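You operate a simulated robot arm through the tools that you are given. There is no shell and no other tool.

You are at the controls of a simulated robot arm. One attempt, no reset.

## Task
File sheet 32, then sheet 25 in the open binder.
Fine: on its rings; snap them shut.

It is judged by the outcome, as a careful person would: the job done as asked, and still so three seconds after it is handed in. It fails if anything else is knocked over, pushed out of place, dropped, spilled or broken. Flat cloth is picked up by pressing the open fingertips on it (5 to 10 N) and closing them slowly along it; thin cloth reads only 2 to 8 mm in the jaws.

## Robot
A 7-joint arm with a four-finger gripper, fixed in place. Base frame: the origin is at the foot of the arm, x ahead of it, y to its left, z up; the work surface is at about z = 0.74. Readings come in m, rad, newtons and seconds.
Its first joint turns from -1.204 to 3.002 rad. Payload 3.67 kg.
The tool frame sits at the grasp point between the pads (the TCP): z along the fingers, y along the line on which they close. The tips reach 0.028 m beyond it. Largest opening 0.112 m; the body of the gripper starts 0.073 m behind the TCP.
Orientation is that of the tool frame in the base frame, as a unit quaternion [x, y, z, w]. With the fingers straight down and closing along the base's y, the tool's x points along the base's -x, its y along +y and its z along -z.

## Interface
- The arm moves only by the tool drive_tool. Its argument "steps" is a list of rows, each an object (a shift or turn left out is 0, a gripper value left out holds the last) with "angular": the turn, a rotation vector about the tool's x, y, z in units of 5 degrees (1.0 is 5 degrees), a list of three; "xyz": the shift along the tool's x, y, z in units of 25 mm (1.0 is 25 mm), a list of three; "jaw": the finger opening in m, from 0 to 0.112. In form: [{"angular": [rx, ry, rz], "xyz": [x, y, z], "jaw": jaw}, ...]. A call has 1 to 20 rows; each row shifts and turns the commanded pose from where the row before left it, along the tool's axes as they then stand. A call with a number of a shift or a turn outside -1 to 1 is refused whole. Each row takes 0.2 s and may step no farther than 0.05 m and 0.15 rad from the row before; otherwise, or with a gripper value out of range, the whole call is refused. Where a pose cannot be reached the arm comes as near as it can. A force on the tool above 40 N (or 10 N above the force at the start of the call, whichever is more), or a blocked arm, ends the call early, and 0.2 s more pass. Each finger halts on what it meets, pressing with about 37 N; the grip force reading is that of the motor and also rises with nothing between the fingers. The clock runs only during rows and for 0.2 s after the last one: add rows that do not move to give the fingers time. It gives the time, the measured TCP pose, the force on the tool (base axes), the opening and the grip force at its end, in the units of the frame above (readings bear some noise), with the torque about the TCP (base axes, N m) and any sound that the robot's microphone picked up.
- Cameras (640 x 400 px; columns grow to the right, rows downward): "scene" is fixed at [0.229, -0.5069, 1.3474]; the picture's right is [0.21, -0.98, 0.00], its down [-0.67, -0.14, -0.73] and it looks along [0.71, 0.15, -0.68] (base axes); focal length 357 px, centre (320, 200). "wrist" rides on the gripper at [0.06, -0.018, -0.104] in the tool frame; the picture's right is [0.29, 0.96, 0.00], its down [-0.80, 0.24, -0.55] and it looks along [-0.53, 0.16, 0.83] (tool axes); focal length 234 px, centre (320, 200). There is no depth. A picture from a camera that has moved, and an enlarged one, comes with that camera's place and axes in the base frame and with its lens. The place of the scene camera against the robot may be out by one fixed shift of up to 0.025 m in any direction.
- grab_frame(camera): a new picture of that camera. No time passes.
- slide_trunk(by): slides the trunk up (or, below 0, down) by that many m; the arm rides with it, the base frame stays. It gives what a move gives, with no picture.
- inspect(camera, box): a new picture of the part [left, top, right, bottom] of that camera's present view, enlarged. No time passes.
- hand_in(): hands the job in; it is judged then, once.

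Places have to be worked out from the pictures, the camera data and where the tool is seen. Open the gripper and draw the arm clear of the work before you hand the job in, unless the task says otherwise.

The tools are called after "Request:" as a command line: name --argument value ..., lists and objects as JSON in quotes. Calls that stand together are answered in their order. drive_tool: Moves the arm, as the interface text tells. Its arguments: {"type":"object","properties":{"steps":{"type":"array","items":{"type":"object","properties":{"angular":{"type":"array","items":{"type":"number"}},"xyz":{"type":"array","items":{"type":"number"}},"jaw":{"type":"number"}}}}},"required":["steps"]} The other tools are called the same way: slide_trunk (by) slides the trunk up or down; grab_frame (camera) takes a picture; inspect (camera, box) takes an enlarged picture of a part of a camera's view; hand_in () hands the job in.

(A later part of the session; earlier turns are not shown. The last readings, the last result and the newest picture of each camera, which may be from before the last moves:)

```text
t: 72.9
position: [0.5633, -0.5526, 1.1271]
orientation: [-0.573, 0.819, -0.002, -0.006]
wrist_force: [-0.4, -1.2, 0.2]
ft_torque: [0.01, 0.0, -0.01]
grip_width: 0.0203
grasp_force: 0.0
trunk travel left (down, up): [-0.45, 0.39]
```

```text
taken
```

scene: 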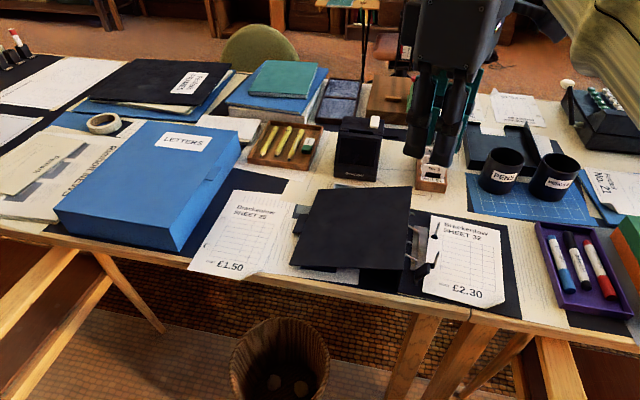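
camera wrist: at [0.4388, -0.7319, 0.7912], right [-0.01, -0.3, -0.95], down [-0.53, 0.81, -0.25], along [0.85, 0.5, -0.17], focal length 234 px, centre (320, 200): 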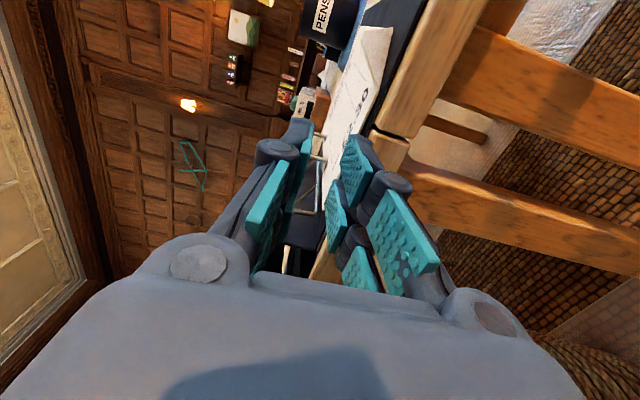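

Back to vertical. I'll move over to about (0.59, -0.20, 1.0), as I did earlier for sheet 32, before pitching forward again.

Request:
drive_tool --steps '[{"xyz": [-0.85, 0.23, 0.3]}, {"xyz": [-0.85, 0.23, 0.3]}, {"xyz": [-0.85, 0.23, 0.3]}, {"xyz": [-0.85, 0.23, 0.3]}, {"xyz": [-0.85, 0.23, 0.3]}, {"xyz": [-0.85, 0.23, 0.3]}, {"xyz": [-0.85, 0.23, 0.3]}, {"xyz": [-0.85, 0.23, 0.3]}, {"xyz": [-0.85, 0.23, 0.3]}, {"xyz": [-0.85, 0.23, 0.3]}, {"xyz": [-0.85, 0.23, 0.3]}, {"xyz": [-0.85, 0.23, 0.3]}, {"xyz": [-0.85, 0.23, 0.3]}, {"xyz": [-0.85, 0.23, 0.3]}, {"xyz": [-0.85, 0.23, 0.3]}, {"xyz": [-0.85, 0.23, 0.3]}, {}]'

Request:
grab_frame --camera "scene"

Request:
grab_frame --camera "wrist"

```text
t: 76.5
position: [0.5924, -0.2044, 1.002]
orientation: [-0.573, 0.819, -0.004, -0.007]
wrist_force: [-0.2, 0.8, 0.3]
ft_torque: [0.02, 0.01, 0.01]
grip_width: 0.0202
grasp_force: 0.0
trunk travel left (down, up): [-0.45, 0.39]
```

```text
taken
```

scene: 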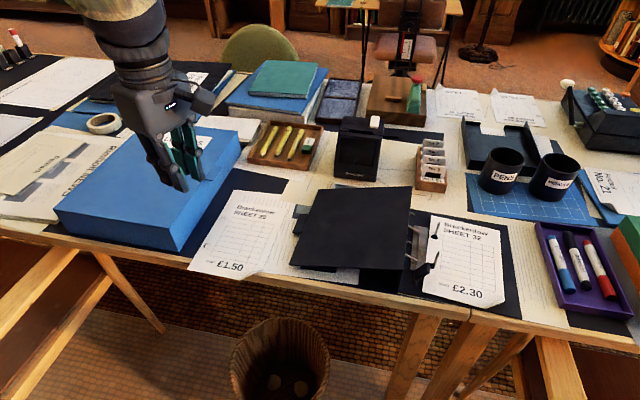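

```text
taken
camera wrist: at [0.589, -0.267, 1.1062], right [-1.0, 0.06, 0.01], down [0.05, 0.84, 0.54], along [0.03, 0.54, -0.84], focal length 234 px, centre (320, 200)
```

wrist: 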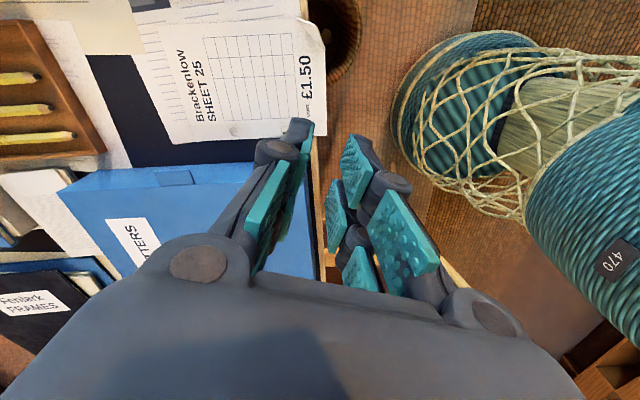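

Same posture as before. I'll pitch forward 90° here, at a larger radius than last time, so it should be reachable.

Request:
drive_tool --steps '[{"angular": [1, 0, 0], "jaw": 0.05}, {"angular": [1, 0, 0]}, {"angular": [1, 0, 0]}, {"angular": [1, 0, 0]}, {"angular": [1, 0, 0]}, {"angular": [1, 0, 0]}, {"angular": [1, 0, 0]}, {"angular": [1, 0, 0]}, {"angular": [1, 0, 0]}, {"angular": [1, 0, 0]}, {"angular": [1, 0, 0]}, {"angular": [1, 0, 0]}, {"angular": [1, 0, 0]}, {"angular": [1, 0, 0]}, {"angular": [1, 0, 0]}, {"angular": [1, 0, 0]}, {"angular": [1, 0, 0]}, {"angular": [1, 0, 0]}, {}]'

Request:
grab_frame --camera "scene"

Request:
grab_frame --camera "wrist"

```text
t: 80.5
position: [0.6439, -0.1896, 1.015]
orientation: [0.41, -0.577, 0.582, -0.4]
wrist_force: [-0.8, 1.1, 0.5]
ft_torque: [0.02, -0.03, 0.01]
grip_width: 0.0499
grasp_force: 0.0
out of reach, approached as far as the arm can: row 12, 13, 14, 15, 16, 17
trunk travel left (down, up): [-0.45, 0.39]
```

```text
taken
```

scene: 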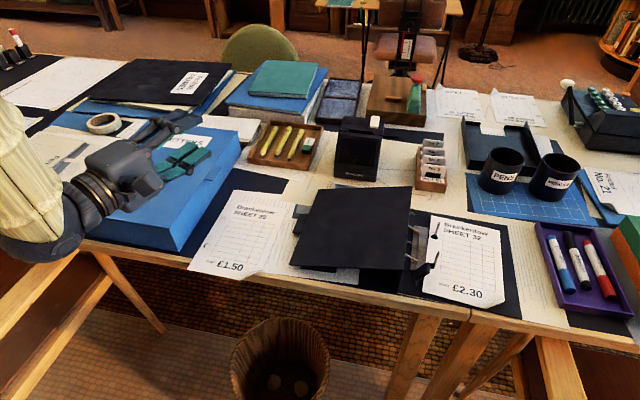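

```text
taken
camera wrist: at [0.5255, -0.2108, 1.0337], right [-0.1, -0.28, -0.95], down [-0.25, 0.94, -0.25], along [0.96, 0.21, -0.17], focal length 234 px, centre (320, 200)
```

wrist: 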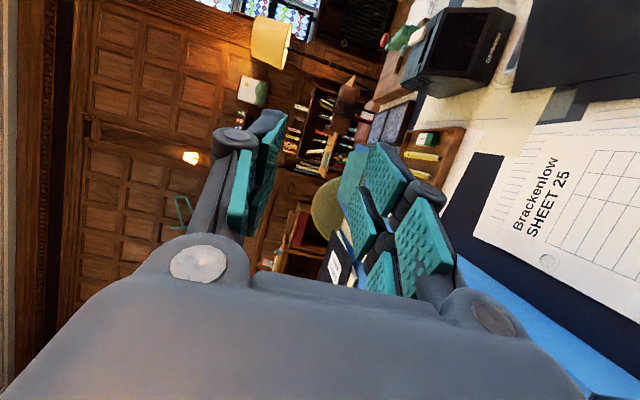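

Horizontal reached, but pushed outward to (0.644, -0.19). I'll probe retreating towards (0.57, -0.21) here in free air.

Request:
drive_tool --steps '[{"xyz": [0.3, 0, -0.5]}, {"xyz": [0.3, 0, -0.5]}, {"xyz": [0.3, 0, -0.5]}, {"xyz": [0.3, 0, -0.5]}, {"xyz": [0.3, 0, -0.5]}, {}]'

```text
t: 81.9
position: [0.6445, -0.1898, 1.0153]
orientation: [0.409, -0.577, 0.582, -0.401]
wrist_force: [0.1, 0.7, -0.7]
ft_torque: [-0.03, -0.04, -0.05]
grip_width: 0.05
grasp_force: 0.0
out of reach, approached as far as the arm can: row 1, 2, 3, 4, 5
trunk travel left (down, up): [-0.45, 0.39]
```

It's stuck on a joint limit. More negative yaw should relieve it, so I'll yaw another -15° and then try retreating.

Request:
drive_tool --steps '[{"angular": [0, 1, 0]}, {"angular": [0, 1, 0]}, {"angular": [0, 1, 0]}, {"xyz": [0, 0, -0.5]}, {"xyz": [0, 0, -0.5]}, {"xyz": [0, 0, -0.5]}, {}]'

```text
t: 83.5
position: [0.6149, -0.1692, 1.0151]
orientation: [0.331, -0.625, 0.63, -0.322]
wrist_force: [-0.3, 0.0, -0.2]
ft_torque: [0.02, 0.01, -0.03]
grip_width: 0.05
grasp_force: 0.2
trunk travel left (down, up): [-0.45, 0.39]
```

A yaw of -35° frees it. I'll keep moving towards (0.555, -0.20) to test this orientation's reach before descending.

Request:
drive_tool --steps '[{"xyz": [0.5, 0, -0.6]}, {"xyz": [0.6, 0, -0.4]}, {"xyz": [0.6, 0, -0.3]}, {"xyz": [0.7, 0, 0]}, {}]'

```text
t: 84.7
position: [0.5932, -0.1805, 1.017]
orientation: [0.33, -0.625, 0.63, -0.322]
wrist_force: [-0.6, 0.0, 0.4]
ft_torque: [0.0, 0.01, -0.01]
grip_width: 0.0499
grasp_force: 0.1
out of reach, approached as far as the arm can: row 2, 3, 4
trunk travel left (down, up): [-0.45, 0.39]
```

I'll test whether a lower arm height relative to the trunk extends the inward reach.

Request:
drive_tool --steps '[{"xyz": [0, 1, 0]}, {"xyz": [0, 1, 0]}, {"xyz": [0, 1, 0]}, {"xyz": [0, 1, 0]}, {"xyz": [0.5, 0, -0.5]}, {"xyz": [0.5, 0, -0.5]}, {"xyz": [0.5, 0, -0.5]}, {}]'

```text
t: 85.9
position: [0.5883, -0.2064, 0.9288]
orientation: [-0.283, 0.669, -0.604, 0.328]
wrist_force: [-0.3, -0.8, 0.7]
ft_torque: [0.03, 0.01, 0.05]
grip_width: 0.0499
grasp_force: 0.1
out of reach, approached as far as the arm can: row 5
trunk travel left (down, up): [-0.45, 0.39]
stopped in row 5: the arm was blocked; the commanded pose is now the measured one
```

The arm reports being blocked. I'll look before doing anything else.

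Request:
grab_frame --camera "scene"

Request:
grab_frame --camera "wrist"

```text
taken
```

scene: 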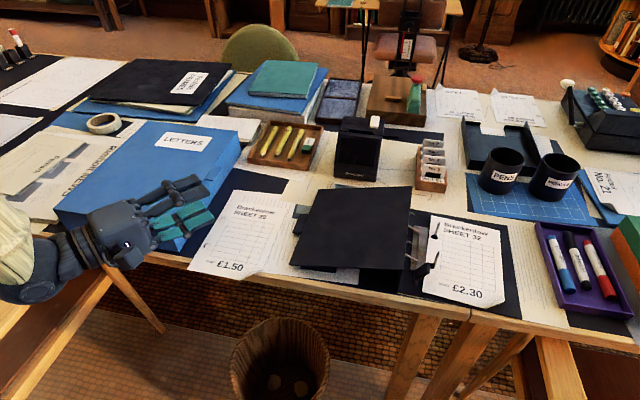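

```text
taken
camera wrist: at [0.4688, -0.1908, 0.9463], right [-0.16, -0.12, -0.98], down [0.07, 0.99, -0.13], along [0.98, -0.09, -0.15], focal length 234 px, centre (320, 200)
```

wrist: 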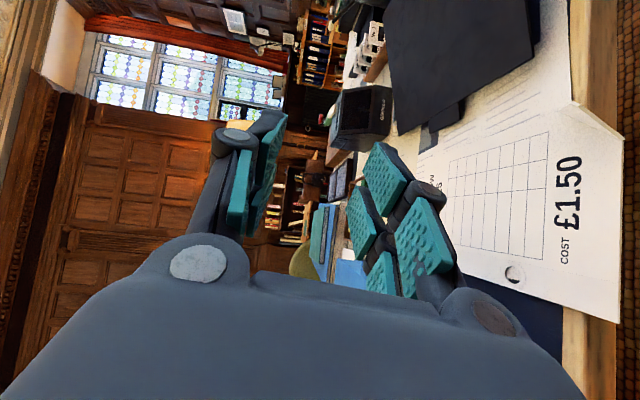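

Nothing on the table was touched, so it's an arm limit. More negative yaw clearly frees the arm, so I'll rise again, level the tool, yaw to about -50° and probe the reach there. With that yaw I can take the sheet by its front-left area.

Request:
drive_tool --steps '[{"xyz": [0, -1, 0]}, {"xyz": [0, -1, 0]}, {"xyz": [0, -1, 0]}, {"angular": [0.3, 0.5, -0.5]}, {"angular": [0.33, 0.5, -0.6]}, {"angular": [0, 0.7, 0]}, {"angular": [0, 0.6, 0]}, {}]'

```text
t: 87.7
position: [0.5923, -0.2263, 1.0098]
orientation: [-0.216, 0.7, -0.635, 0.246]
wrist_force: [0.2, -0.2, 0.9]
ft_torque: [0.03, -0.01, 0.0]
grip_width: 0.0499
grasp_force: 0.1
out of reach, approached as far as the arm can: row 2
trunk travel left (down, up): [-0.45, 0.39]
```

Yaw is now about -52°. I'll level the remaining roll and pitch and retreat towards (0.565, -0.175).

Request:
drive_tool --steps '[{"xyz": [-0.1, 0, -0.57]}, {"xyz": [-0.1, 0, -0.57]}, {"angular": [0.42, 0, -0.4]}, {"angular": [0.42, 0, -0.4]}, {"xyz": [-0.1, 0, -0.57]}, {"xyz": [-0.1, 0, -0.57]}, {}]'

Request:
grab_frame --camera "scene"

```text
t: 89.3
position: [0.5663, -0.1808, 1.0021]
orientation: [-0.234, 0.672, -0.667, 0.22]
wrist_force: [-0.1, -0.3, -0.3]
ft_torque: [0.0, 0.0, 0.0]
grip_width: 0.0498
grasp_force: 0.1
trunk travel left (down, up): [-0.45, 0.39]
```

```text
taken
```

scene: 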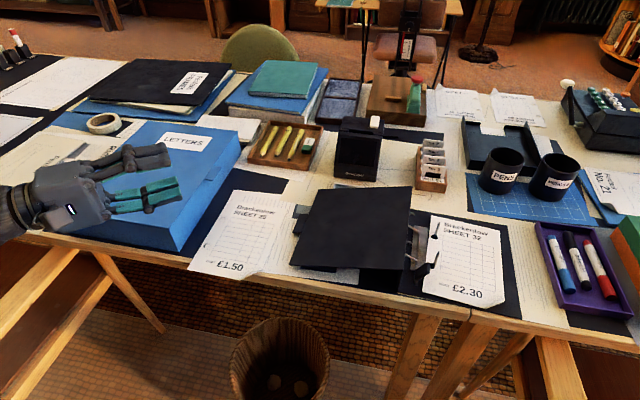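

Now at (0.566, -0.181), level with yaw -52°, which is exactly the reach needed. I'll check it can retreat another 30 mm so I can come down in front of the sheet.

Request:
drive_tool --steps '[{"xyz": [0, 0, -0.6]}, {"xyz": [0, 0, -0.6]}, {}]'

```text
t: 90.1
position: [0.5483, -0.1558, 1.0041]
orientation: [-0.235, 0.672, -0.667, 0.22]
wrist_force: [0.8, -0.5, 0.7]
ft_torque: [0.02, -0.04, 0.0]
grip_width: 0.05
grasp_force: 0.1
trunk travel left (down, up): [-0.45, 0.39]
```

It can. I'll lower the trunk in two stages to bring the fingers level with sheet 25 in front of the table edge.

Request:
slide_trunk --by -0.2

Request:
grab_frame --camera "wrist"

Request:
grab_frame --camera "scene"

```text
t: 92.3
position: [0.5467, -0.1507, 0.8069]
orientation: [-0.234, 0.671, -0.667, 0.226]
wrist_force: [0.0, 0.7, 1.0]
ft_torque: [0.01, -0.03, -0.01]
grip_width: 0.0497
grasp_force: 0.1
trunk travel left (down, up): [-0.25, 0.59]
```

```text
taken
camera wrist: at [0.4356, -0.108, 0.8264], right [-0.24, -0.18, -0.95], down [0.28, 0.93, -0.24], along [0.93, -0.33, -0.17], focal length 234 px, centre (320, 200)
```

wrist: 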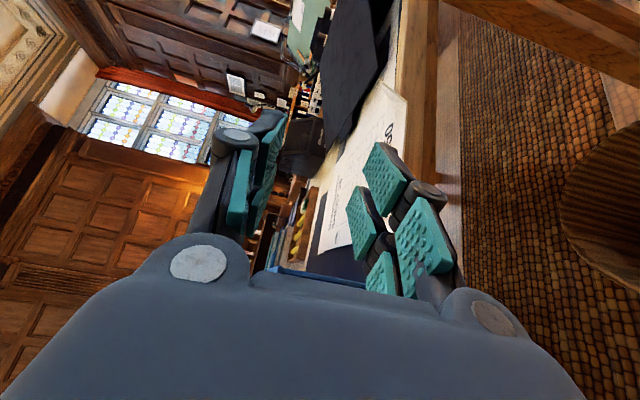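

```text
taken
```

scene: 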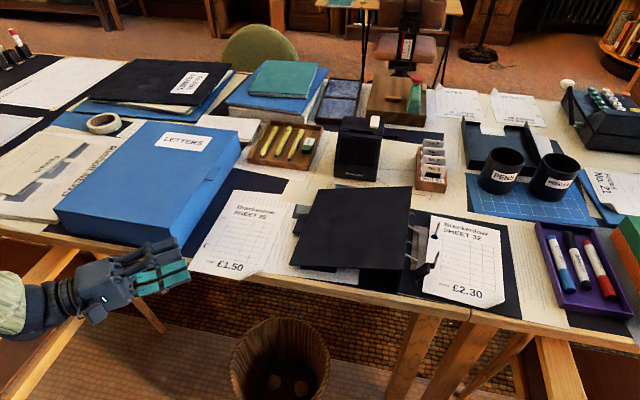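

The gripper is in front of the table with clearance. I'll lower the last 62 mm.

Request:
slide_trunk --by -0.062

Request:
grab_frame --camera "wrist"

Request:
inspect --camera "scene" --box '[120, 200, 280, 300]'

Request:
inspect --camera "wrist" --box '[220, 60, 460, 300]'

```text
t: 93.3
position: [0.5467, -0.152, 0.7455]
orientation: [-0.235, 0.669, -0.667, 0.227]
wrist_force: [0.0, 0.7, -0.2]
ft_torque: [0.01, 0.03, 0.03]
grip_width: 0.0502
grasp_force: 0.1
trunk travel left (down, up): [-0.188, 0.652]
```

```text
taken
camera wrist: at [0.4354, -0.1076, 0.7649], right [-0.24, -0.18, -0.96], down [0.28, 0.93, -0.24], along [0.93, -0.33, -0.17], focal length 234 px, centre (320, 200)
```

wrist: 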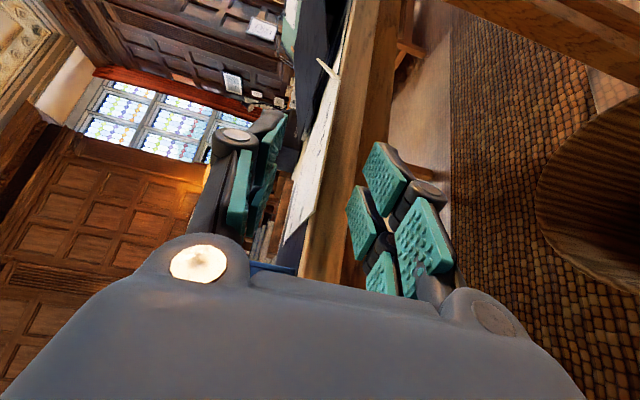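

```text
4.00 times, centred on (200, 250) of scene
camera zoom: at [0.229, -0.5069, 1.3474], right [0.21, -0.98, 0.0], down [-0.67, -0.14, -0.73], along [0.71, 0.15, -0.68], focal length 1428 px, centre (800, 0)
```

zoom: 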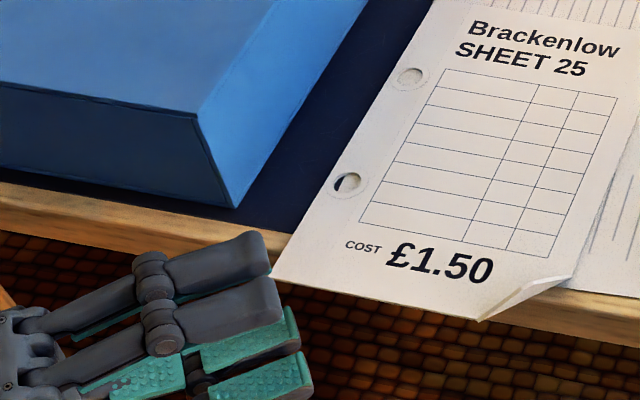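

```text
1.67 times, centred on (340, 180) of wrist
camera zoom: at [0.4354, -0.1076, 0.7649], right [-0.24, -0.18, -0.96], down [0.28, 0.93, -0.24], along [0.93, -0.33, -0.17], focal length 390 px, centre (287, 233)
```

zoom: 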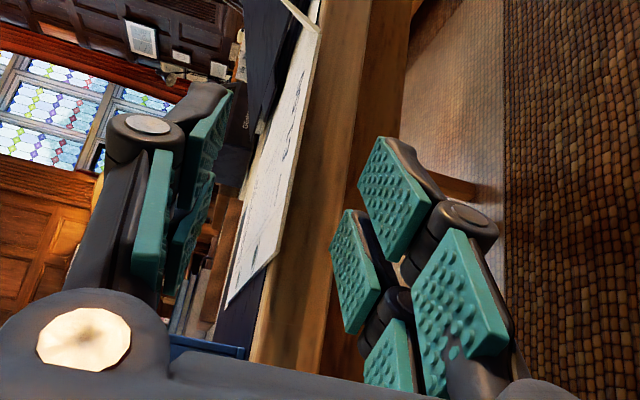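

The fingers are level with the sheet, one above and one below. I'll advance about 33 mm along the finger direction so the tips go about 12 mm past the sheet's edge, stopping short of the table edge.

Request:
drive_tool --steps '[{"xyz": [0, 0.05, 0.33]}, {"xyz": [0, 0.05, 0.33]}, {"xyz": [0, 0, 0.33]}, {"xyz": [0, 0, 0.33]}, {}]'

Request:
inspect --camera "scene" --box '[140, 210, 284, 300]'

Request:
inspect --camera "wrist" --box '[220, 60, 460, 300]'

```text
t: 94.5
position: [0.566, -0.1751, 0.7522]
orientation: [-0.231, 0.668, -0.667, 0.235]
wrist_force: [-24.6, 10.0, -5.7]
ft_torque: [0.37, 0.97, 0.25]
grip_width: 0.0582
grasp_force: 6.1
trunk travel left (down, up): [-0.188, 0.652]
```

```text
4.44 times, centred on (212, 255) of scene
camera zoom: at [0.229, -0.5069, 1.3474], right [0.21, -0.98, 0.0], down [-0.67, -0.14, -0.73], along [0.71, 0.15, -0.68], focal length 1586 px, centre (800, -44)
```

zoom: 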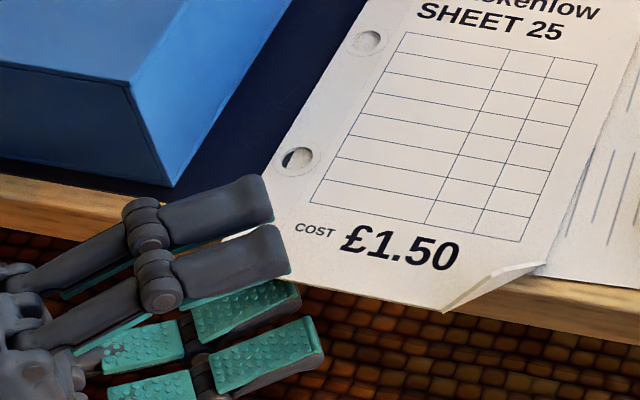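

```text
1.67 times, centred on (340, 180) of wrist
camera zoom: at [0.4536, -0.1313, 0.7693], right [-0.22, -0.18, -0.96], down [0.28, 0.93, -0.24], along [0.93, -0.32, -0.16], focal length 390 px, centre (287, 233)
```

zoom: 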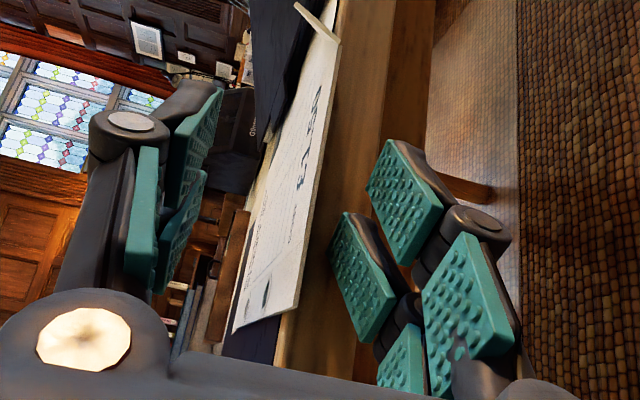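

The lower fingertip touched the table's front edge at x≈0.590, so the overhang is only about 10 mm. I'll back off 5 mm, pinch the edge there, and first pull the sheet outward about 25 mm to get a better overhang for a proper regrip.

Request:
drive_tool --steps '[{"xyz": [0.18, 0, -0.12]}, {}]'

Request:
inspect --camera "wrist" --box '[220, 60, 460, 300]'

Request:
inspect --camera "scene" --box '[140, 210, 284, 300]'

```text
t: 95.1
position: [0.5625, -0.179, 0.7472]
orientation: [-0.231, 0.669, -0.668, 0.23]
wrist_force: [-0.3, 0.0, 0.4]
ft_torque: [-0.02, -0.02, 0.03]
grip_width: 0.0496
grasp_force: 0.1
trunk travel left (down, up): [-0.188, 0.652]
```

```text
1.67 times, centred on (340, 180) of wrist
camera zoom: at [0.4501, -0.1341, 0.7657], right [-0.23, -0.18, -0.96], down [0.29, 0.93, -0.24], along [0.93, -0.33, -0.16], focal length 390 px, centre (287, 233)
```

zoom: 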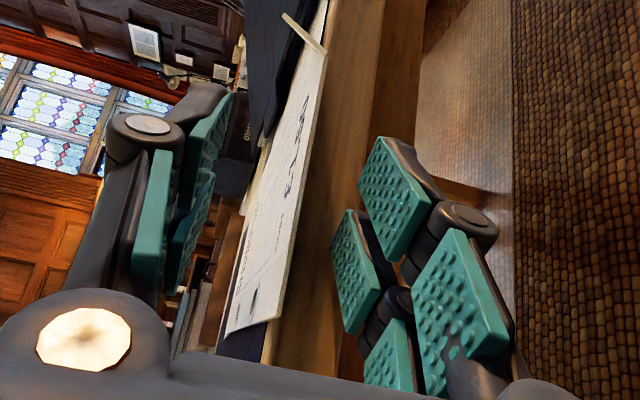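

```text
4.44 times, centred on (212, 255) of scene
camera zoom: at [0.229, -0.5069, 1.3474], right [0.21, -0.98, 0.0], down [-0.67, -0.14, -0.73], along [0.71, 0.15, -0.68], focal length 1586 px, centre (800, -44)
```

zoom: 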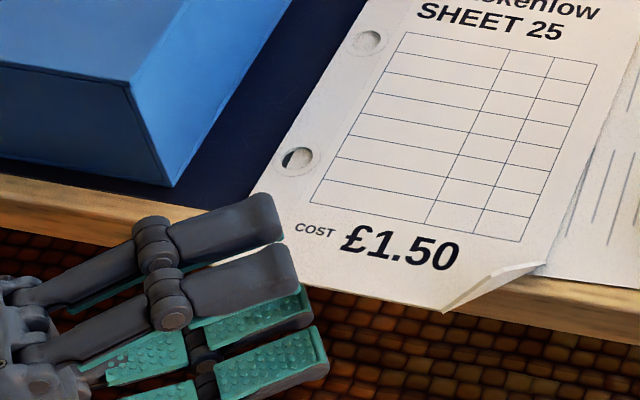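

No contact now. The fingers are wider than their nominal 20 mm; the leading prong overlaps the sheet's edge by about 10–18 mm, which should be enough to pinch. I'll lower to the sheet's height and close slowly.

Request:
drive_tool --steps '[{"xyz": [0, 0.15, 0]}, {"jaw": 0.04}, {"jaw": 0.03}, {"jaw": 0.02}, {}]'

Request:
inspect --camera "wrist" --box '[220, 60, 460, 300]'

Request:
inspect --camera "scene" --box '[140, 210, 284, 300]'

```text
t: 96.3
position: [0.5608, -0.1777, 0.745]
orientation: [-0.23, 0.669, -0.668, 0.23]
wrist_force: [0.5, -0.5, -0.7]
ft_torque: [-0.01, 0.0, -0.06]
grip_width: 0.0198
grasp_force: 0.1
trunk travel left (down, up): [-0.188, 0.652]
```

```text
1.67 times, centred on (340, 180) of wrist
camera zoom: at [0.4496, -0.1345, 0.7626], right [-0.23, -0.18, -0.96], down [0.29, 0.93, -0.24], along [0.93, -0.33, -0.16], focal length 390 px, centre (287, 233)
```

zoom: 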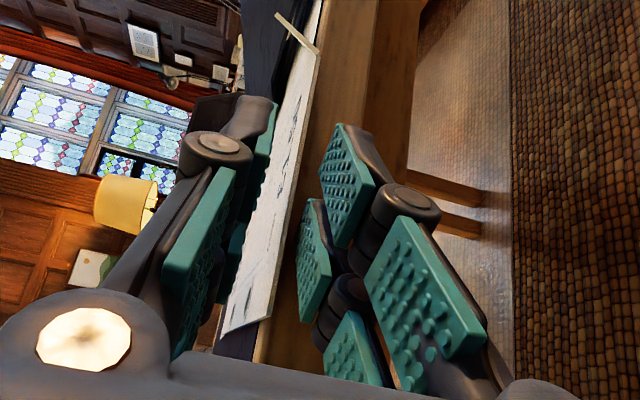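

```text
4.44 times, centred on (212, 255) of scene
camera zoom: at [0.229, -0.5069, 1.3474], right [0.21, -0.98, 0.0], down [-0.67, -0.14, -0.73], along [0.71, 0.15, -0.68], focal length 1586 px, centre (800, -44)
```

zoom: 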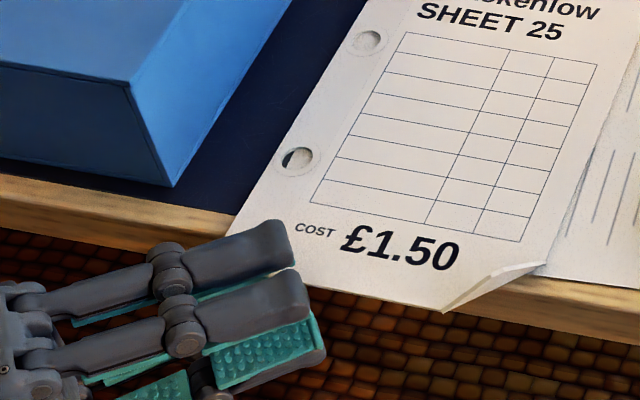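

The prong overlaps the sheet's front-left margin. I'll close fully.

Request:
drive_tool --steps '[{"jaw": 0.014}, {"jaw": 0.008}, {"jaw": 0.0}, {}, {}]'

Request:
inspect --camera "wrist" --box '[220, 60, 460, 300]'

Request:
inspect --camera "scene" --box '[140, 210, 284, 300]'

```text
t: 97.5
position: [0.561, -0.1794, 0.7421]
orientation: [-0.231, 0.669, -0.669, 0.228]
wrist_force: [0.0, 0.1, -0.2]
ft_torque: [0.01, 0.07, -0.01]
grip_width: 0.006
grasp_force: 37.2
trunk travel left (down, up): [-0.188, 0.652]
```

```text
1.67 times, centred on (340, 180) of wrist
camera zoom: at [0.4499, -0.1354, 0.761], right [-0.23, -0.18, -0.96], down [0.29, 0.93, -0.24], along [0.93, -0.33, -0.16], focal length 390 px, centre (287, 233)
```

zoom: 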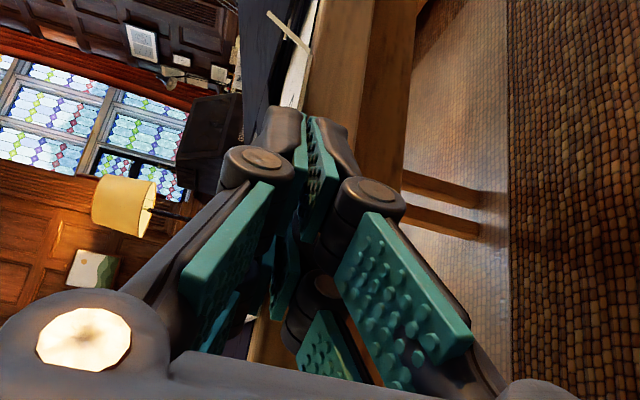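

```text
4.44 times, centred on (212, 255) of scene
camera zoom: at [0.229, -0.5069, 1.3474], right [0.21, -0.98, 0.0], down [-0.67, -0.14, -0.73], along [0.71, 0.15, -0.68], focal length 1586 px, centre (800, -44)
```

zoom: 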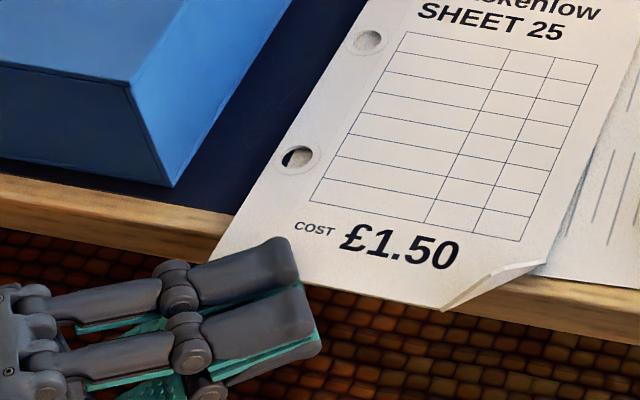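

Gripped at 6.0 mm, the same reading as sheet 32. I'll lift gently 30 mm and check it comes up level.

Request:
drive_tool --steps '[{"xyz": [0, -0.2, 0]}, {"xyz": [0, -0.3, 0]}, {"xyz": [0, -0.4, 0]}, {"xyz": [0, -0.5, 0]}, {}]'

Request:
grab_frame --camera "scene"

Request:
grab_frame --camera "wrist"

```text
t: 98.7
position: [0.5605, -0.1773, 0.7704]
orientation: [-0.24, 0.668, -0.667, 0.224]
wrist_force: [-0.1, 0.2, -0.8]
ft_torque: [0.03, 0.06, 0.03]
grip_width: 0.0059
grasp_force: 37.2
trunk travel left (down, up): [-0.188, 0.652]
```

```text
taken
```

scene: 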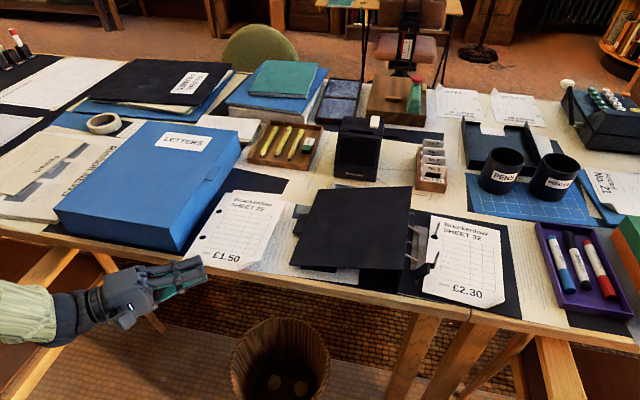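

```text
taken
camera wrist: at [0.4488, -0.1341, 0.7907], right [-0.25, -0.18, -0.95], down [0.28, 0.93, -0.25], along [0.93, -0.33, -0.18], focal length 234 px, centre (320, 200)
```

wrist: 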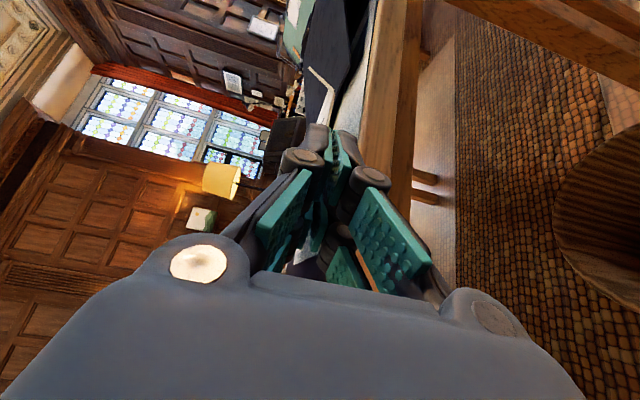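

Sheet 25 is up and level. I'll raise it with the trunk, which keeps this posture, and then sweep to the binder.

Request:
slide_trunk --by 0.14

Request:
grab_frame --camera "scene"

```text
t: 100.4
position: [0.5595, -0.1749, 0.9132]
orientation: [-0.241, 0.668, -0.666, 0.228]
wrist_force: [0.8, -0.3, 0.0]
ft_torque: [0.0, 0.01, 0.0]
grip_width: 0.0062
grasp_force: 36.9
trunk travel left (down, up): [-0.328, 0.512]
```

```text
taken
```

scene: 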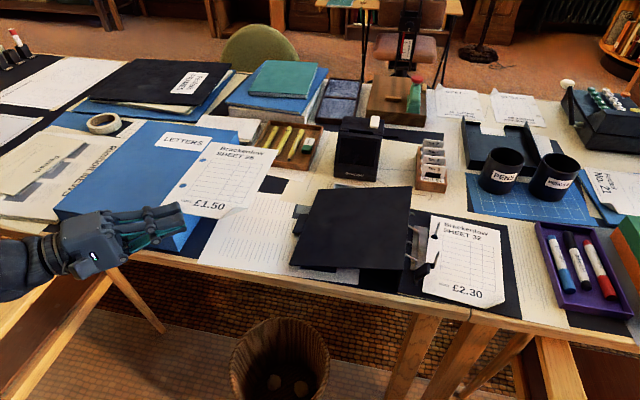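

Only sheet 25 came up; the papers beneath are undisturbed. I'll sweep towards the binder.

Request:
drive_tool --steps '[{"xyz": [0.586, 0, 0.88]}, {"xyz": [0.586, 0, 0.88]}, {"xyz": [0.586, 0, 0.88]}, {"xyz": [0.586, 0, 0.88]}, {"xyz": [0.586, 0, 0.88]}, {"xyz": [0.586, 0, 0.88]}, {"xyz": [0.586, 0, 0.88]}, {"xyz": [0.586, 0, 0.88]}, {"xyz": [0.586, 0, 0.88]}, {"xyz": [0.586, 0, 0.88]}, {"xyz": [0.586, 0, 0.88]}, {"xyz": [0.586, 0, 0.88]}, {}]'

Request:
grab_frame --camera "scene"

```text
t: 103.2
position: [0.6005, -0.4716, 0.9441]
orientation: [0.259, -0.631, 0.696, -0.224]
wrist_force: [0.5, -0.3, 0.0]
ft_torque: [0.0, 0.06, 0.01]
grip_width: 0.0058
grasp_force: 37.2
out of reach, approached as far as the arm can: row 5, 6
trunk travel left (down, up): [-0.328, 0.512]
```

```text
taken
```

scene: 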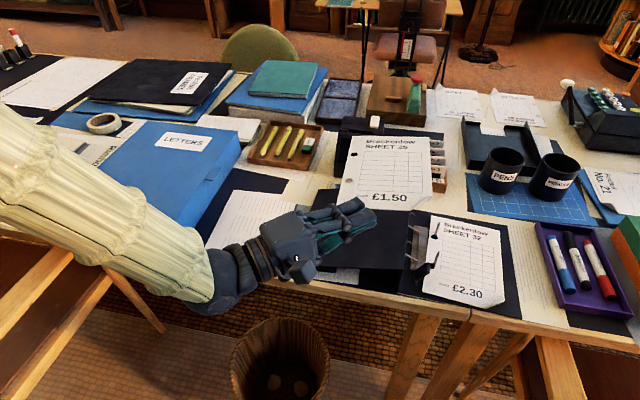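

The tool picked up a few degrees of tilt near a limit on the way. I'll continue to above the binder and level it.

Request:
drive_tool --steps '[{"angular": [-0.4, 0, 0.45], "xyz": [0.5, 0, 0.8]}, {"angular": [-0.4, 0, 0.45], "xyz": [0.5, 0, 0.8]}, {"xyz": [0.5, 0, 0.8]}, {"xyz": [0.5, 0, 0.8]}, {"xyz": [0.5, 0, 0.8]}, {"xyz": [0.5, 0, 0.8]}, {"xyz": [0.5, 0, 0.8]}, {}]'

Request:
grab_frame --camera "scene"

Request:
grab_frame --camera "wrist"

```text
t: 105.0
position: [0.6251, -0.6369, 0.9458]
orientation: [0.24, -0.664, 0.665, -0.242]
wrist_force: [-0.3, -0.3, 0.7]
ft_torque: [0.03, 0.04, -0.01]
grip_width: 0.006
grasp_force: 37.4
trunk travel left (down, up): [-0.328, 0.512]
```

```text
taken
```

scene: 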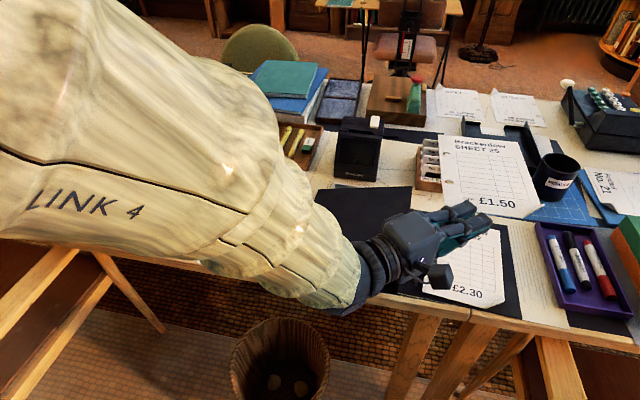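

```text
taken
camera wrist: at [0.5119, -0.5969, 0.9629], right [-0.22, -0.18, -0.96], down [0.26, 0.94, -0.24], along [0.94, -0.3, -0.16], focal length 234 px, centre (320, 200)
```

wrist: 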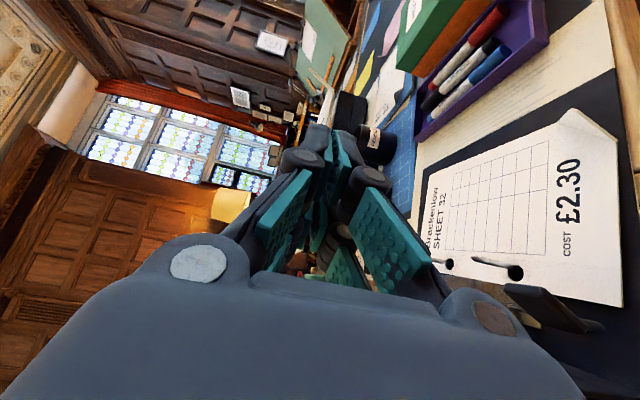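

Level again above the binder. I'll zoom in to measure the holes of sheet 25 and the posts.

Request:
inspect --camera "scene" --box '[400, 120, 560, 220]'

Request:
inspect --camera "wrist" --box '[400, 200, 620, 350]'

Request:
inspect --camera "scene" --box '[396, 205, 476, 305]'

```text
4.00 times, centred on (480, 170) of scene
camera zoom: at [0.229, -0.5069, 1.3474], right [0.21, -0.98, 0.0], down [-0.67, -0.14, -0.73], along [0.71, 0.15, -0.68], focal length 1428 px, centre (-320, 320)
```

zoom: 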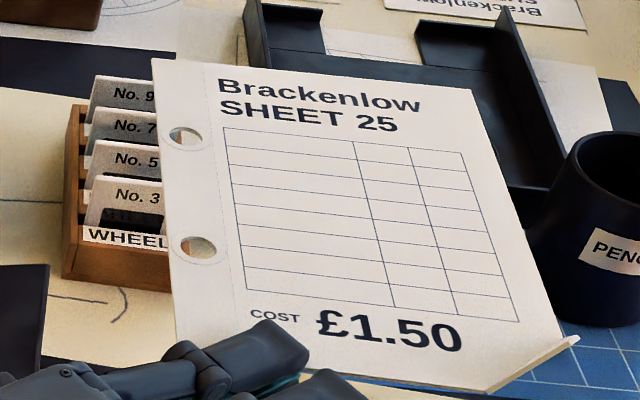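

```text
2.67 times, centred on (510, 275) of wrist
camera zoom: at [0.5119, -0.5969, 0.9629], right [-0.22, -0.18, -0.96], down [0.26, 0.94, -0.24], along [0.94, -0.3, -0.16], focal length 624 px, centre (-187, 0)
```

zoom: 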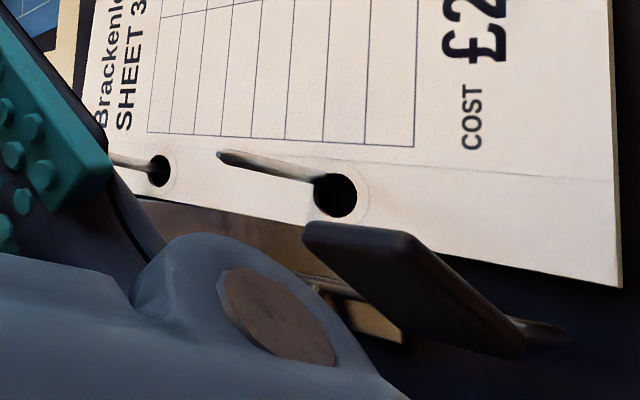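

```text
4.00 times, centred on (436, 255) of scene
camera zoom: at [0.229, -0.5069, 1.3474], right [0.21, -0.98, 0.0], down [-0.67, -0.14, -0.73], along [0.71, 0.15, -0.68], focal length 1428 px, centre (-144, -20)
```

zoom: 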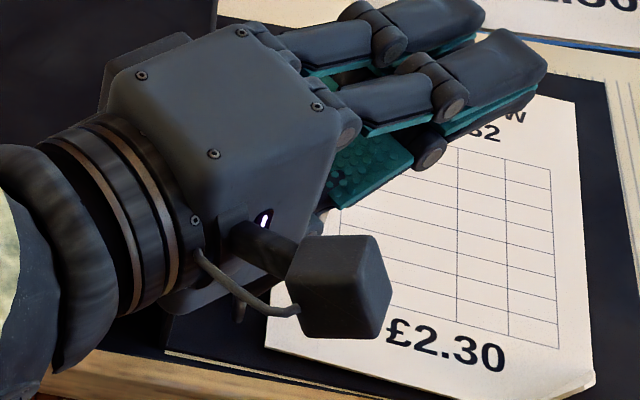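

The holes are at +0.086/+0.166 in x and +0.018 in y from the TCP with +1° yaw. The posts are at (0.687, -0.635) and (0.766, -0.638). I'll rotate -2.7°, shift to about (0.601, -0.649) and lower to z≈0.83 to check.

Request:
drive_tool --steps '[{"xyz": [0.35, 0, -0.08], "angular": [0, 0.27, 0]}, {"xyz": [0.35, 0, -0.08], "angular": [0, 0.27, 0]}, {"xyz": [0.36, 0.5, -0.08]}, {"xyz": [0, 0.9, 0]}, {"xyz": [0, 0.9, 0]}, {"xyz": [0, 0.9, 0]}, {"xyz": [0, 0.9, 0]}, {"xyz": [0, 0.5, 0]}, {}]'

Request:
inspect --camera "scene" --box '[400, 170, 560, 290]'

Request:
grab_frame --camera "wrist"

Request:
grab_frame --camera "scene"

```text
t: 107.0
position: [0.5982, -0.6451, 0.8301]
orientation: [0.224, -0.669, 0.671, -0.228]
wrist_force: [-0.7, -0.6, -0.6]
ft_torque: [0.06, 0.03, 0.03]
grip_width: 0.006
grasp_force: 36.8
trunk travel left (down, up): [-0.328, 0.512]
```

```text
3.33 times, centred on (480, 230) of scene
camera zoom: at [0.229, -0.5069, 1.3474], right [0.21, -0.98, 0.0], down [-0.67, -0.14, -0.73], along [0.71, 0.15, -0.68], focal length 1190 px, centre (-213, 100)
```

zoom: 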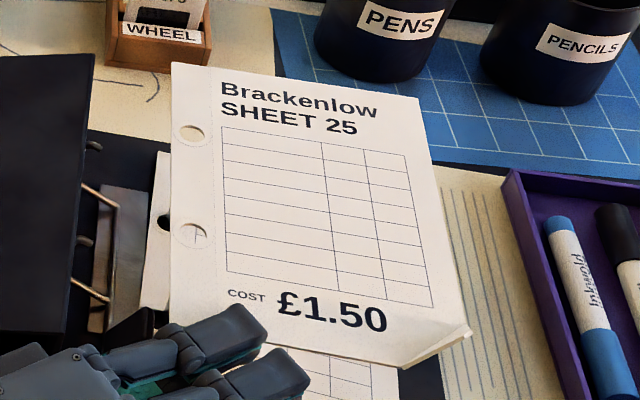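

```text
taken
camera wrist: at [0.4876, -0.6005, 0.8469], right [-0.23, -0.17, -0.96], down [0.3, 0.92, -0.24], along [0.93, -0.34, -0.16], focal length 234 px, centre (320, 200)
```

wrist: 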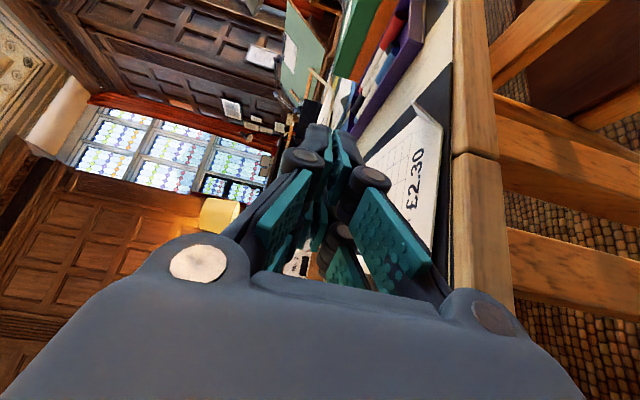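

```text
taken
```

scene: 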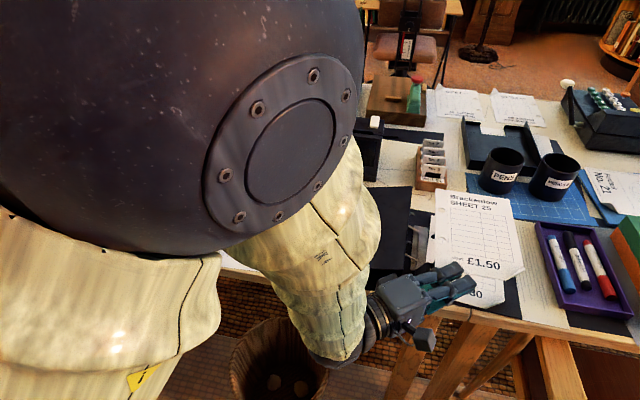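

The holes are within about 3 mm of the post tips and the yaw matches. I'll make a small correction along the fingers and lower to z≈0.80.

Request:
drive_tool --steps '[{"xyz": [0, 0.4, 0.14]}, {"xyz": [0, 0.4, 0]}, {"xyz": [0, 0.3, 0]}, {}]'

Request:
inspect --camera "scene" --box '[410, 190, 490, 260]'

```text
t: 108.0
position: [0.6027, -0.649, 0.8045]
orientation: [0.225, -0.67, 0.67, -0.228]
wrist_force: [0.4, -0.5, -0.7]
ft_torque: [0.04, 0.02, -0.06]
grip_width: 0.0059
grasp_force: 37.0
trunk travel left (down, up): [-0.328, 0.512]
```

```text
5.71 times, centred on (450, 225) of scene
camera zoom: at [0.229, -0.5069, 1.3474], right [0.21, -0.98, 0.0], down [-0.67, -0.14, -0.73], along [0.71, 0.15, -0.68], focal length 2040 px, centre (-423, 57)
```

zoom: 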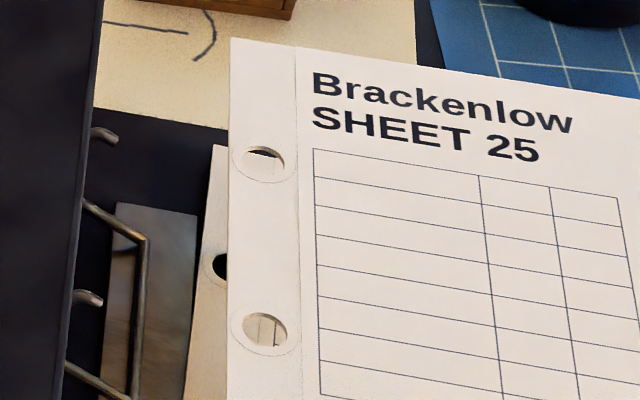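

The hole positions nearly match sheet 32's picture at this height, which then went on cleanly. I'll apply the same -2 mm nudge and lower to z≈0.785.

Request:
drive_tool --steps '[{"xyz": [0.06, 0.2, -0.06]}, {"xyz": [0, 0.2, 0]}, {"xyz": [0, 0.2, 0]}, {"xyz": [0, 0.17, 0]}, {}]'

Request:
inspect --camera "scene" --box '[410, 190, 490, 260]'

```text
t: 109.2
position: [0.6017, -0.649, 0.7848]
orientation: [-0.225, 0.67, -0.67, 0.227]
wrist_force: [0.4, -0.3, -0.8]
ft_torque: [0.01, 0.01, 0.05]
grip_width: 0.0059
grasp_force: 36.6
trunk travel left (down, up): [-0.328, 0.512]
```

```text
5.71 times, centred on (450, 225) of scene
camera zoom: at [0.229, -0.5069, 1.3474], right [0.21, -0.98, 0.0], down [-0.67, -0.14, -0.73], along [0.71, 0.15, -0.68], focal length 2040 px, centre (-423, 57)
```

zoom: 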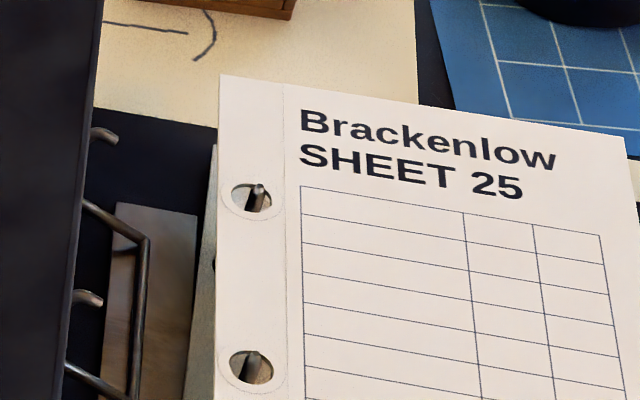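

Both posts are through both holes of sheet 25 with no contact force. I'll lower a bit more and release gently.

Request:
drive_tool --steps '[{"xyz": [0, 0.2, 0]}, {"xyz": [0, 0.2, 0]}, {}, {"jaw": 0.012}, {"jaw": 0.02}, {}, {}]'

Request:
inspect --camera "scene" --box '[400, 190, 544, 290]'

Request:
inspect --camera "wrist" --box '[220, 60, 500, 300]'

```text
t: 110.8
position: [0.6011, -0.6496, 0.7745]
orientation: [-0.225, 0.67, -0.67, 0.227]
wrist_force: [0.3, 0.0, 0.1]
ft_torque: [0.0, 0.01, -0.01]
grip_width: 0.02
grasp_force: 0.7
trunk travel left (down, up): [-0.328, 0.512]
```

```text
4.00 times, centred on (472, 240) of scene
camera zoom: at [0.229, -0.5069, 1.3474], right [0.21, -0.98, 0.0], down [-0.67, -0.14, -0.73], along [0.71, 0.15, -0.68], focal length 1428 px, centre (-288, 40)
```

zoom: 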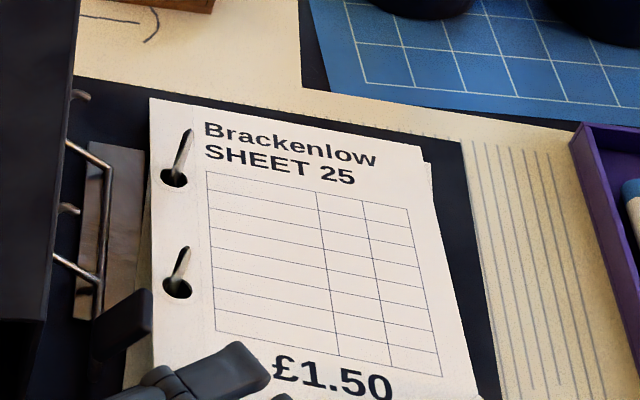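

```text
1.67 times, centred on (360, 180) of wrist
camera zoom: at [0.4902, -0.6036, 0.7918], right [-0.23, -0.17, -0.96], down [0.3, 0.92, -0.24], along [0.93, -0.34, -0.16], focal length 390 px, centre (253, 233)
```

zoom: 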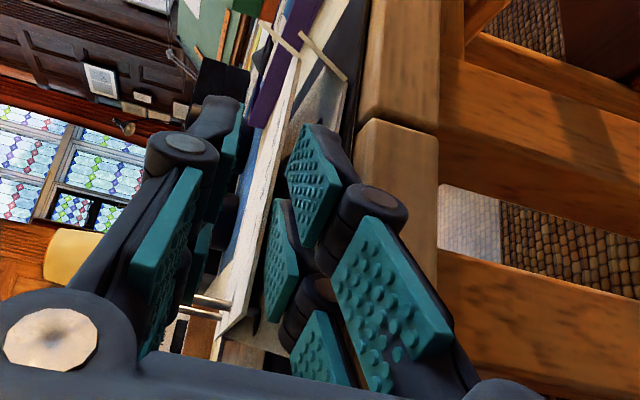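

Sheet 25 is released on the posts. I'll withdraw the fingers straight out in -x, away from the lever.

Request:
drive_tool --steps '[{"xyz": [0.32, 0, -0.24]}, {"xyz": [0.32, 0, -0.24]}, {"xyz": [0.4, 0, -0.3]}, {"xyz": [0.5, 0, -0.4]}, {"xyz": [0.5, 0, -0.4]}, {}]'

Request:
inspect --camera "scene" --box '[390, 190, 550, 310]'

Request:
grab_frame --camera "scene"

```text
t: 112.2
position: [0.5369, -0.6459, 0.7738]
orientation: [0.225, -0.67, 0.67, -0.227]
wrist_force: [0.9, 1.0, -1.1]
ft_torque: [0.03, 0.05, -0.01]
grip_width: 0.0201
grasp_force: 0.0
trunk travel left (down, up): [-0.328, 0.512]
```

```text
3.33 times, centred on (470, 250) of scene
camera zoom: at [0.229, -0.5069, 1.3474], right [0.21, -0.98, 0.0], down [-0.67, -0.14, -0.73], along [0.71, 0.15, -0.68], focal length 1190 px, centre (-180, 33)
```

zoom: 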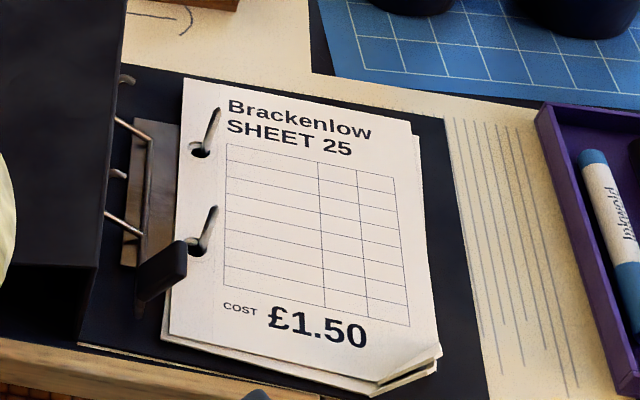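

```text
taken
```

scene: 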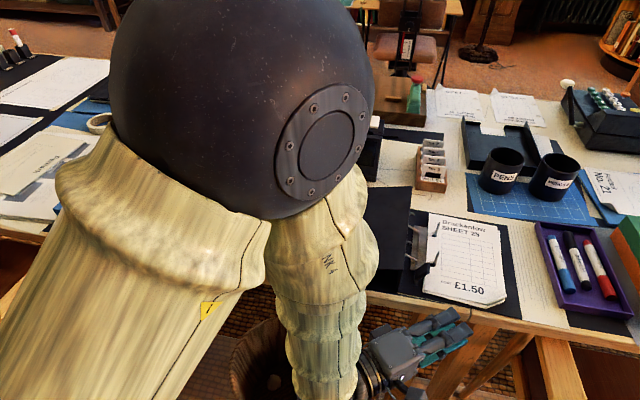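

Both sheets are on the posts: 32 below, 25 on top. Next I need to close the rings. I'll raise clear and bring the tool back to pointing down so I can grip the lever again.

Request:
slide_trunk --by 0.122

Request:
drive_tool --steps '[{"xyz": [0, -1, 0]}, {"xyz": [0, -1, 0]}, {"xyz": [0, -1, 0]}, {"xyz": [0, -1, 0]}, {"angular": [-1, 0, 0]}, {"angular": [-1, 0, 0]}, {"angular": [-1, 0, 0]}, {"angular": [-1, 0, 0]}, {"angular": [-1, 0, 0]}, {"angular": [-1, 0, 0]}, {"angular": [-1, 0, 0]}, {"angular": [-1, 0, 0]}, {"angular": [-1, 0, 0]}, {}]'

Request:
grab_frame --camera "scene"

```text
t: 113.7
position: [0.5374, -0.6466, 0.8958]
orientation: [0.224, -0.67, 0.67, -0.227]
wrist_force: [0.1, 0.3, 0.0]
ft_torque: [0.05, 0.0, 0.0]
grip_width: 0.0201
grasp_force: 0.0
trunk travel left (down, up): [-0.45, 0.39]
```

```text
t: 116.7
position: [0.5385, -0.6466, 0.9963]
orientation: [-0.295, 0.875, -0.362, 0.124]
wrist_force: [0.9, 0.5, 0.9]
ft_torque: [0.03, -0.02, 0.01]
grip_width: 0.02
grasp_force: 0.1
trunk travel left (down, up): [-0.45, 0.39]
```

```text
taken
```

scene: 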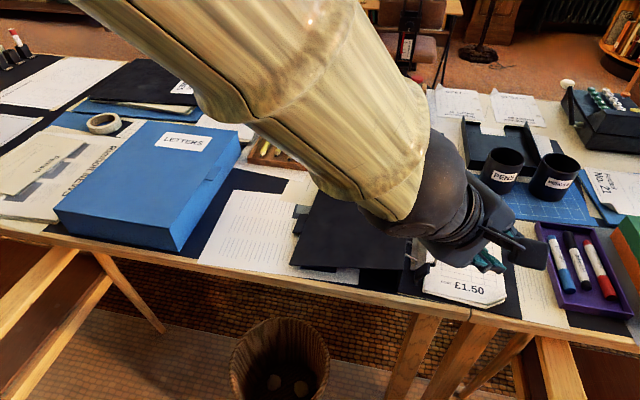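

Clear of the work. I'll finish pitching to vertical and yaw back so the fingers close along x.

Request:
drive_tool --steps '[{"angular": [-1, 0, 0]}, {"angular": [-1, 0, 0]}, {"angular": [-1, 0, 0]}, {"angular": [-1, 0, 0]}, {"angular": [-1, 0, 0]}, {"angular": [-1, 0, 0]}, {"angular": [-1, 0, 0]}, {"angular": [-1, 0, 0]}, {"angular": [-1, 0, 0]}, {"angular": [0, 0, -1]}, {"angular": [0, 0, -1]}, {"angular": [0, 0, -1]}, {"angular": [0, 0, -1]}, {"angular": [0, 0, -1]}, {"angular": [0, 0, -1]}, {"angular": [0, 0, -1]}, {"angular": [0, 0, -1]}, {"angular": [0, 0, -1]}, {"angular": [0, 0, -1]}, {}]'

Request:
grab_frame --camera "wrist"

Request:
grab_frame --camera "scene"

```text
t: 120.9
position: [0.5358, -0.6461, 0.9958]
orientation: [-0.691, 0.723, -0.001, 0.002]
wrist_force: [0.1, 0.4, -0.3]
ft_torque: [-0.01, -0.02, -0.01]
grip_width: 0.0202
grasp_force: 0.0
trunk travel left (down, up): [-0.45, 0.39]
```

```text
taken
camera wrist: at [0.5508, -0.7082, 1.0993], right [-0.97, -0.24, 0.0], down [-0.2, 0.81, 0.55], along [-0.13, 0.54, -0.83], focal length 234 px, centre (320, 200)
```

wrist: 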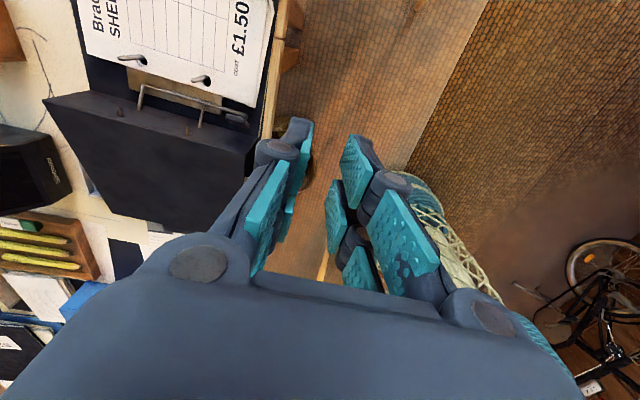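

```text
taken
```

scene: 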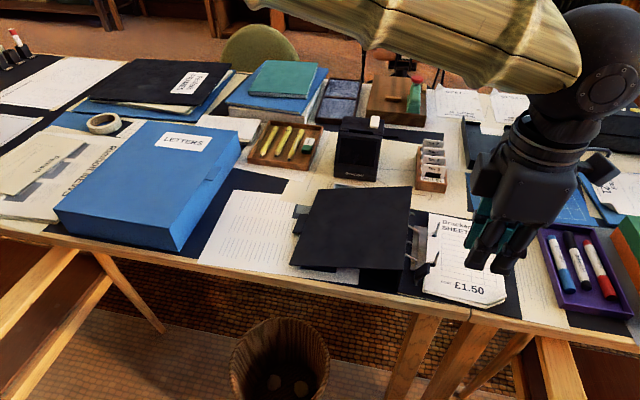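

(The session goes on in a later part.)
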